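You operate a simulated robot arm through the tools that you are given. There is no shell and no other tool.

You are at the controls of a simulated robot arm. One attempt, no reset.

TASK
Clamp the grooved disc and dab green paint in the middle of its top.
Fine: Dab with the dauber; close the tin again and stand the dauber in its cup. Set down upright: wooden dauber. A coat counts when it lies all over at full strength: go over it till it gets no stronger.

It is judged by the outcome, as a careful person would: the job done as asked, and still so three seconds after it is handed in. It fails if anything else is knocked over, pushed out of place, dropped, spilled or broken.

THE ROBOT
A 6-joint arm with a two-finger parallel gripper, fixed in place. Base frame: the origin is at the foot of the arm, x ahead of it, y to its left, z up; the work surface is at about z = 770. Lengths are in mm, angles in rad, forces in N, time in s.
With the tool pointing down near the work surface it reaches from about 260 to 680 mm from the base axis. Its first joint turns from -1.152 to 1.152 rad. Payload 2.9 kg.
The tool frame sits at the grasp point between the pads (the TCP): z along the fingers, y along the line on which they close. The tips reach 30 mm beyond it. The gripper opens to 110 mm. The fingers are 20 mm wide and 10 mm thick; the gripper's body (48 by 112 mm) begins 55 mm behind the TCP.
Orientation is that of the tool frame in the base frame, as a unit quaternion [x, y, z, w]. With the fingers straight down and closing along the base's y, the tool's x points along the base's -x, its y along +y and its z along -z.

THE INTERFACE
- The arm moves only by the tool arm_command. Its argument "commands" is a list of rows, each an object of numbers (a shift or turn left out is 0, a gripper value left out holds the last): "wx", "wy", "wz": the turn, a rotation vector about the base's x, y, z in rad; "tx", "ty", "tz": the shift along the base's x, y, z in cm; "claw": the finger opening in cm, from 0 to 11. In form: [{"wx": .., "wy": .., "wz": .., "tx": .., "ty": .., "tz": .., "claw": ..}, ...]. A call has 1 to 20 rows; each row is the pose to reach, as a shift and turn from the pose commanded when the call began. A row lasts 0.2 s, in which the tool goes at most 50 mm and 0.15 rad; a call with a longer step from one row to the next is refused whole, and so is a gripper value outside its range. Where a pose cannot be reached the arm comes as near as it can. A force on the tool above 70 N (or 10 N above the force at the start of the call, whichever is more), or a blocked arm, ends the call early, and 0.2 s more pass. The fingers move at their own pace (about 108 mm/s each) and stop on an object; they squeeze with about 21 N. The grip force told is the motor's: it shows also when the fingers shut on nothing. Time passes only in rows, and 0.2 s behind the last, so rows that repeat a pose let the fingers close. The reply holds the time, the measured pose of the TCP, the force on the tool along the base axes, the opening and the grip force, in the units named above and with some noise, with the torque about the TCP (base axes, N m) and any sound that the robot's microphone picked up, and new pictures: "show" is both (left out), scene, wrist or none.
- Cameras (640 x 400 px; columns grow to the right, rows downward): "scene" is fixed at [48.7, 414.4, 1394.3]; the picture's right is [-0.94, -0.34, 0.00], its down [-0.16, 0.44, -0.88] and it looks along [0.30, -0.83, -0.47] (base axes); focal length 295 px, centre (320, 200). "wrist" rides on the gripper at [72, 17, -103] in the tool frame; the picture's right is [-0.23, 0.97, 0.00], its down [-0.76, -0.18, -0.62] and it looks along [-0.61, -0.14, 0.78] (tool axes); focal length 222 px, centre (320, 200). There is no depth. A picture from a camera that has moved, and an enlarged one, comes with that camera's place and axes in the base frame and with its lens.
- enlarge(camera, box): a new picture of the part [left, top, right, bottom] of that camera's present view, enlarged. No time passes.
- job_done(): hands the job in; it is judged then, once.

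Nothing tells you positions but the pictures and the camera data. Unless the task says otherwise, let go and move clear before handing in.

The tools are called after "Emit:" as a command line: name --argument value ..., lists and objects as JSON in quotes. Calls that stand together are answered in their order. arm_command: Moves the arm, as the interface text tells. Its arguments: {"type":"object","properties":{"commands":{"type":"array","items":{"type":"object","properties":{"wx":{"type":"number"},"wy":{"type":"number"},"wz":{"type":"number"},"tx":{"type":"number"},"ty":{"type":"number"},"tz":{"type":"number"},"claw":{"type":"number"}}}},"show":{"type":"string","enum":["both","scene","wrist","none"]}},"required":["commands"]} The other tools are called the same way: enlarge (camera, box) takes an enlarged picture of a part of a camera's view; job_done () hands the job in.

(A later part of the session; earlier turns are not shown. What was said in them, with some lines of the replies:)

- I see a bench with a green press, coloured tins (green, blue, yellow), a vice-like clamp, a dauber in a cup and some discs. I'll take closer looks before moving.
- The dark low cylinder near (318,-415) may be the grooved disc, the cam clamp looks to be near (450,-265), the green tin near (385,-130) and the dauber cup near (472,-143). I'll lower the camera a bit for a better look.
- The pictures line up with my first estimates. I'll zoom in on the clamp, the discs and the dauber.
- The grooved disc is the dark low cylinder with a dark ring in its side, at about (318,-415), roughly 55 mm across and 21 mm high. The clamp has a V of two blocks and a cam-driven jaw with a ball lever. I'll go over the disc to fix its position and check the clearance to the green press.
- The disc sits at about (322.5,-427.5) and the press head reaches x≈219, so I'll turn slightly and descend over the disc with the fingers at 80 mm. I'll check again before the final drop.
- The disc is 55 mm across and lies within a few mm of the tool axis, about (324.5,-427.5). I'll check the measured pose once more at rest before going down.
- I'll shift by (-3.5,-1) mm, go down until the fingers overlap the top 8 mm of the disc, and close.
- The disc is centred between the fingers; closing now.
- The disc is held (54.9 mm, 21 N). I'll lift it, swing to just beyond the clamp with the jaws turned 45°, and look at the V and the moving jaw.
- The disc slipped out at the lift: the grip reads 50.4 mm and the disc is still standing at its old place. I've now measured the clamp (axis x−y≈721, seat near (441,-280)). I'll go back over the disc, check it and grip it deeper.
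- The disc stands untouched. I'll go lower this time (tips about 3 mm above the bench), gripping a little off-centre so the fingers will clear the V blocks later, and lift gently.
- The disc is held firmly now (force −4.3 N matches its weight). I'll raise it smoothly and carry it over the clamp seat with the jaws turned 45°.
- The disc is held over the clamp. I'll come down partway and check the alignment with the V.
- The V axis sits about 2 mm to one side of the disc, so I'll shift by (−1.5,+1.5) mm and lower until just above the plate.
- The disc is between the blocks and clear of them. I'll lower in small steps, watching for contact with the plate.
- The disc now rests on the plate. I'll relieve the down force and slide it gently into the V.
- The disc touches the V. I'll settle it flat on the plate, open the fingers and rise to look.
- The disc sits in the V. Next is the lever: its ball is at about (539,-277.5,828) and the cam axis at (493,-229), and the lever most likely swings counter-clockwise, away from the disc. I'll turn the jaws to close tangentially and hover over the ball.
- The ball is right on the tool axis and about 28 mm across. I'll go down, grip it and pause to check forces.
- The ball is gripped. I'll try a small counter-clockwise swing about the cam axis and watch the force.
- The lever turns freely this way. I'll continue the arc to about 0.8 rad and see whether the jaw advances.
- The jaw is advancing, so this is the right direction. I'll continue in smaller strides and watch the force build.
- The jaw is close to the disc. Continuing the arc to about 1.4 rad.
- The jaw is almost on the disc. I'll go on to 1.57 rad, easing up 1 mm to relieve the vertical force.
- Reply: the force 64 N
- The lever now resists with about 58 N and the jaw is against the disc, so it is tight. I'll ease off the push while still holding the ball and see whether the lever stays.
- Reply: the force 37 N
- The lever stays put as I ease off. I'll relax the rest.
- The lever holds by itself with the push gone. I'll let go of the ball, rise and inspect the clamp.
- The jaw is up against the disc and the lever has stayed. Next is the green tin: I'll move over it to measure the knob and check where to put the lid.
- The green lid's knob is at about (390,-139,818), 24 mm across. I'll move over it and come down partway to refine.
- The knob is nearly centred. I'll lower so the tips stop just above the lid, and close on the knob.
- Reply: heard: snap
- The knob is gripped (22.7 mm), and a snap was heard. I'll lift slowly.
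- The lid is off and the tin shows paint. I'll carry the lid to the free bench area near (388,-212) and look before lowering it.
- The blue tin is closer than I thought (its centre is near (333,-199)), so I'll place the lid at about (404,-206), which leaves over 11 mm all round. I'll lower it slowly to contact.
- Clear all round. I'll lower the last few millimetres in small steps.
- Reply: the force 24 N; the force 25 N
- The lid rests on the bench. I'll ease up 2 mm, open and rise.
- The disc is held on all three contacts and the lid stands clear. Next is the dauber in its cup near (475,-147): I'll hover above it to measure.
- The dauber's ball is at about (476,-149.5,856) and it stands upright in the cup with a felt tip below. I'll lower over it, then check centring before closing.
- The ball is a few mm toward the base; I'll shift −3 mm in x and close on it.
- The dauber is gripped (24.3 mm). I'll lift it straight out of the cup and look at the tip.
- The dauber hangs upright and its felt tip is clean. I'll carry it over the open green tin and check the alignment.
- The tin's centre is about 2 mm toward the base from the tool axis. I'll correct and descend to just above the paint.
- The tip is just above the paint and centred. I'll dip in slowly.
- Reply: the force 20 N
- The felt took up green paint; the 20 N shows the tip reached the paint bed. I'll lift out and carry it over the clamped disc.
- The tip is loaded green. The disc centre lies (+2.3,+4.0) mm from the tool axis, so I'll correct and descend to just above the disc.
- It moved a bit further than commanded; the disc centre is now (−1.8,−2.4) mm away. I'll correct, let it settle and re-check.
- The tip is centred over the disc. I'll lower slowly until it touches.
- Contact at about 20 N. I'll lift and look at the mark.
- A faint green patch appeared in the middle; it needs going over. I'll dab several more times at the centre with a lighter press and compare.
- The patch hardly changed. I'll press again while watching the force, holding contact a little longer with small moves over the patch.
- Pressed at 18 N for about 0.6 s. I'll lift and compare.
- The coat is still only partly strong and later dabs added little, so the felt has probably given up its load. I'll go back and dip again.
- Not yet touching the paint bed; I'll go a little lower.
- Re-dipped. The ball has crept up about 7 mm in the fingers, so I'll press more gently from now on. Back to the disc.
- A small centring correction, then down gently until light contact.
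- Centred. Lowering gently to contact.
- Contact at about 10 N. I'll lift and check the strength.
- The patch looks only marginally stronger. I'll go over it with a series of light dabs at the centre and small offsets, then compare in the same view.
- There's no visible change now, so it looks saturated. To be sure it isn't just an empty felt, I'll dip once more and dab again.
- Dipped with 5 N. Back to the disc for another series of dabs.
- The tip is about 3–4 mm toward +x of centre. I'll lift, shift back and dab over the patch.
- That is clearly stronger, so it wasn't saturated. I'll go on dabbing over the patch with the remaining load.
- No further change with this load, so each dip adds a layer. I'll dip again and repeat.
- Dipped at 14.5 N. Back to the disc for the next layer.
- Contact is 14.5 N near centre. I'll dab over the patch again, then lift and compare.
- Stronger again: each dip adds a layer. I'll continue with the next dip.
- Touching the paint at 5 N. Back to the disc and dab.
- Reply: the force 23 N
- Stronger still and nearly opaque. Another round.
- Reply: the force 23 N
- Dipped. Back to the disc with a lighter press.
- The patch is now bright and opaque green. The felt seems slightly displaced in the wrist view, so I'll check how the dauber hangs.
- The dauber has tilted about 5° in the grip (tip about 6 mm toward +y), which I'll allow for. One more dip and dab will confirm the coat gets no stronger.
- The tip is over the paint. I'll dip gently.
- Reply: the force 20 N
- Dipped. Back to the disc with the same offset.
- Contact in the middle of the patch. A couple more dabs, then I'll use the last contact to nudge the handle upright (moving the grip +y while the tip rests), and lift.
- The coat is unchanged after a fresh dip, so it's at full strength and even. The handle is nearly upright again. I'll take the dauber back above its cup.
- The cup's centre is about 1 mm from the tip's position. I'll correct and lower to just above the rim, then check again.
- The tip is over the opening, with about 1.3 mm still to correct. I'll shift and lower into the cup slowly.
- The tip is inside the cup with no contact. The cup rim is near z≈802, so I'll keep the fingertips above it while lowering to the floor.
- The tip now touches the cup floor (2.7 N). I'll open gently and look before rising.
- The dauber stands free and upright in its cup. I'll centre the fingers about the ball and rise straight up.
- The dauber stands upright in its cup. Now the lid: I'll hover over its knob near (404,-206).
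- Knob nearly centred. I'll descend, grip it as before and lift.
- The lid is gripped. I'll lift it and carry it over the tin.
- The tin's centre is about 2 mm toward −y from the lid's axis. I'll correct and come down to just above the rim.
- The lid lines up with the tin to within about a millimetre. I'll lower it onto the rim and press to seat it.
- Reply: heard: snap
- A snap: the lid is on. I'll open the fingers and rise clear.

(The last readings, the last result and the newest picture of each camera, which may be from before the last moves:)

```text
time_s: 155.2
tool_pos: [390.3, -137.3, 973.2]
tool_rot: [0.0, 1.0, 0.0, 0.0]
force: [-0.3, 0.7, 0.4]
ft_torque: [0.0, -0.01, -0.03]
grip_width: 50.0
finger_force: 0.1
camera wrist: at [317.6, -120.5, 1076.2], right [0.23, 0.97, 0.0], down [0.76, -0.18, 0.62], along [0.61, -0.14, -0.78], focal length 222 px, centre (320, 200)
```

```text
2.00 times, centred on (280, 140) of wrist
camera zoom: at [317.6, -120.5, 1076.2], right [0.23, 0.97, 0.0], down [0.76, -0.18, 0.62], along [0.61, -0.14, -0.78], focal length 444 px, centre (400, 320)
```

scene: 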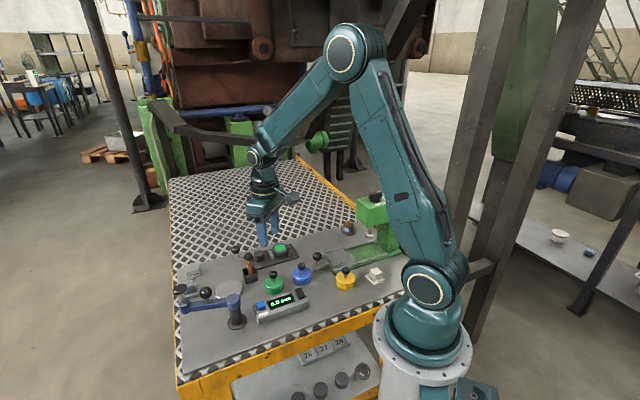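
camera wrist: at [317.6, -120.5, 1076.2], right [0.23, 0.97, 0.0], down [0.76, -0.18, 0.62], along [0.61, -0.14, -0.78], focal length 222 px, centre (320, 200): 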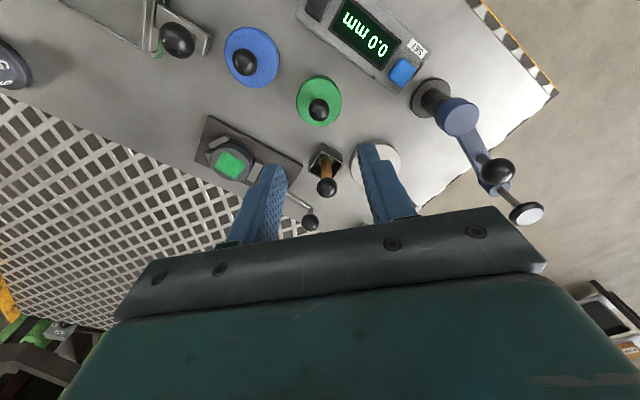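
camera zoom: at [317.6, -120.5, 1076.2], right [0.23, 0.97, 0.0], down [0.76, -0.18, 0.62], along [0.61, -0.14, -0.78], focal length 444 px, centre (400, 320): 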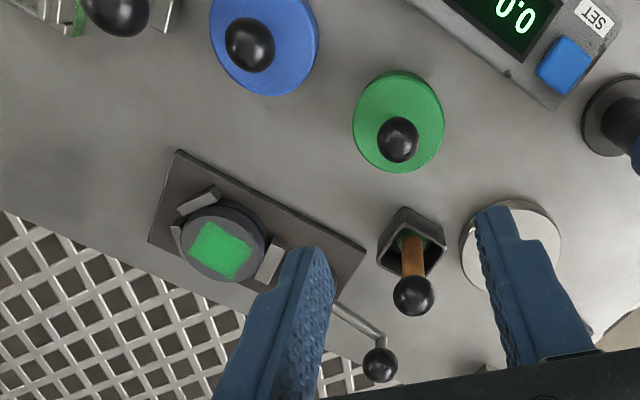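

The tin is closed, the dauber stands in its cup and the patch is full green. I'll take one last close look at the clamp.

Emit:
enlarge --camera "scene" --box '[264, 236, 300, 262]'

Emit:
enlarge --camera "wrist" --box '[190, 110, 290, 190]'

Emit:
enlarge --camera "scene" --box '[160, 180, 420, 340]'

```text
15.38 times, centred on (282, 249) of scene
camera zoom: at [48.7, 414.4, 1394.3], right [-0.94, -0.34, 0.0], down [-0.16, 0.44, -0.88], along [0.3, -0.83, -0.47], focal length 4537 px, centre (905, -554)
```

zoom: 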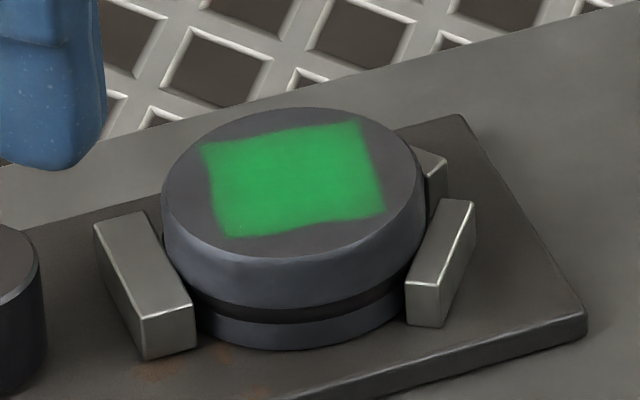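

```text
5.00 times, centred on (240, 150) of wrist
camera zoom: at [317.6, -120.5, 1076.2], right [0.23, 0.97, 0.0], down [0.76, -0.18, 0.62], along [0.61, -0.14, -0.78], focal length 1111 px, centre (720, 450)
```

zoom: 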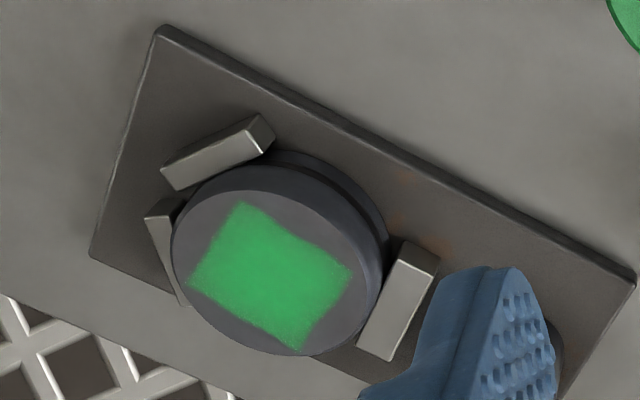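

```text
2.46 times, centred on (290, 260) of scene
camera zoom: at [48.7, 414.4, 1394.3], right [-0.94, -0.34, 0.0], down [-0.16, 0.44, -0.88], along [0.3, -0.83, -0.47], focal length 726 px, centre (394, 52)
```

zoom: 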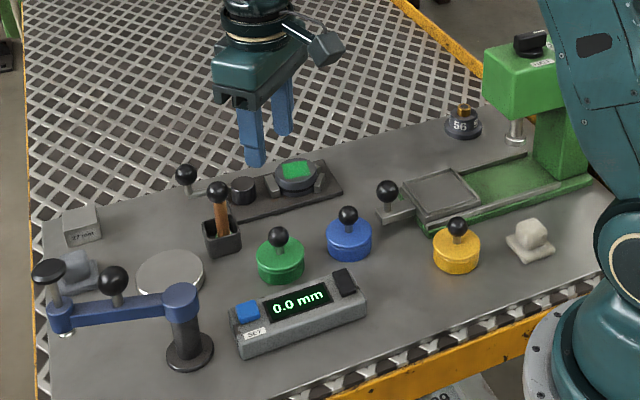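

Everything looks right: the disc is held by the jaw and both V blocks, the green patch in the middle is at full strength, the tin is snapped shut and the dauber stands in its cup. The arm is clear, so I'm handing in.

Emit:
job_done

```text
The job is handed in.
```

The grooved disc is clamped, has a full-strength green patch in the middle of its top, and the job is handed in; I have no verdict back.

- **Clamp:** the disc sits against both V blocks with the jaw on it. The lever resisted at about 58 N and stayed put when I eased off.
- **Paint:** it took seven dips. The last fresh dip and dabs made no visible difference, so I took that as full strength. The patch came out as a square about 30 mm across.
- **Tin and dauber:** the green lid went back on with a snap. The dauber stands upright in its cup.
- **Slip:** on the first try the disc slipped out of the gripper as I lifted, but it stayed standing in its place. I gripped it lower the second time.

The last pictures show nothing knocked over, spilled or out of place. The arm was clear when I handed in.
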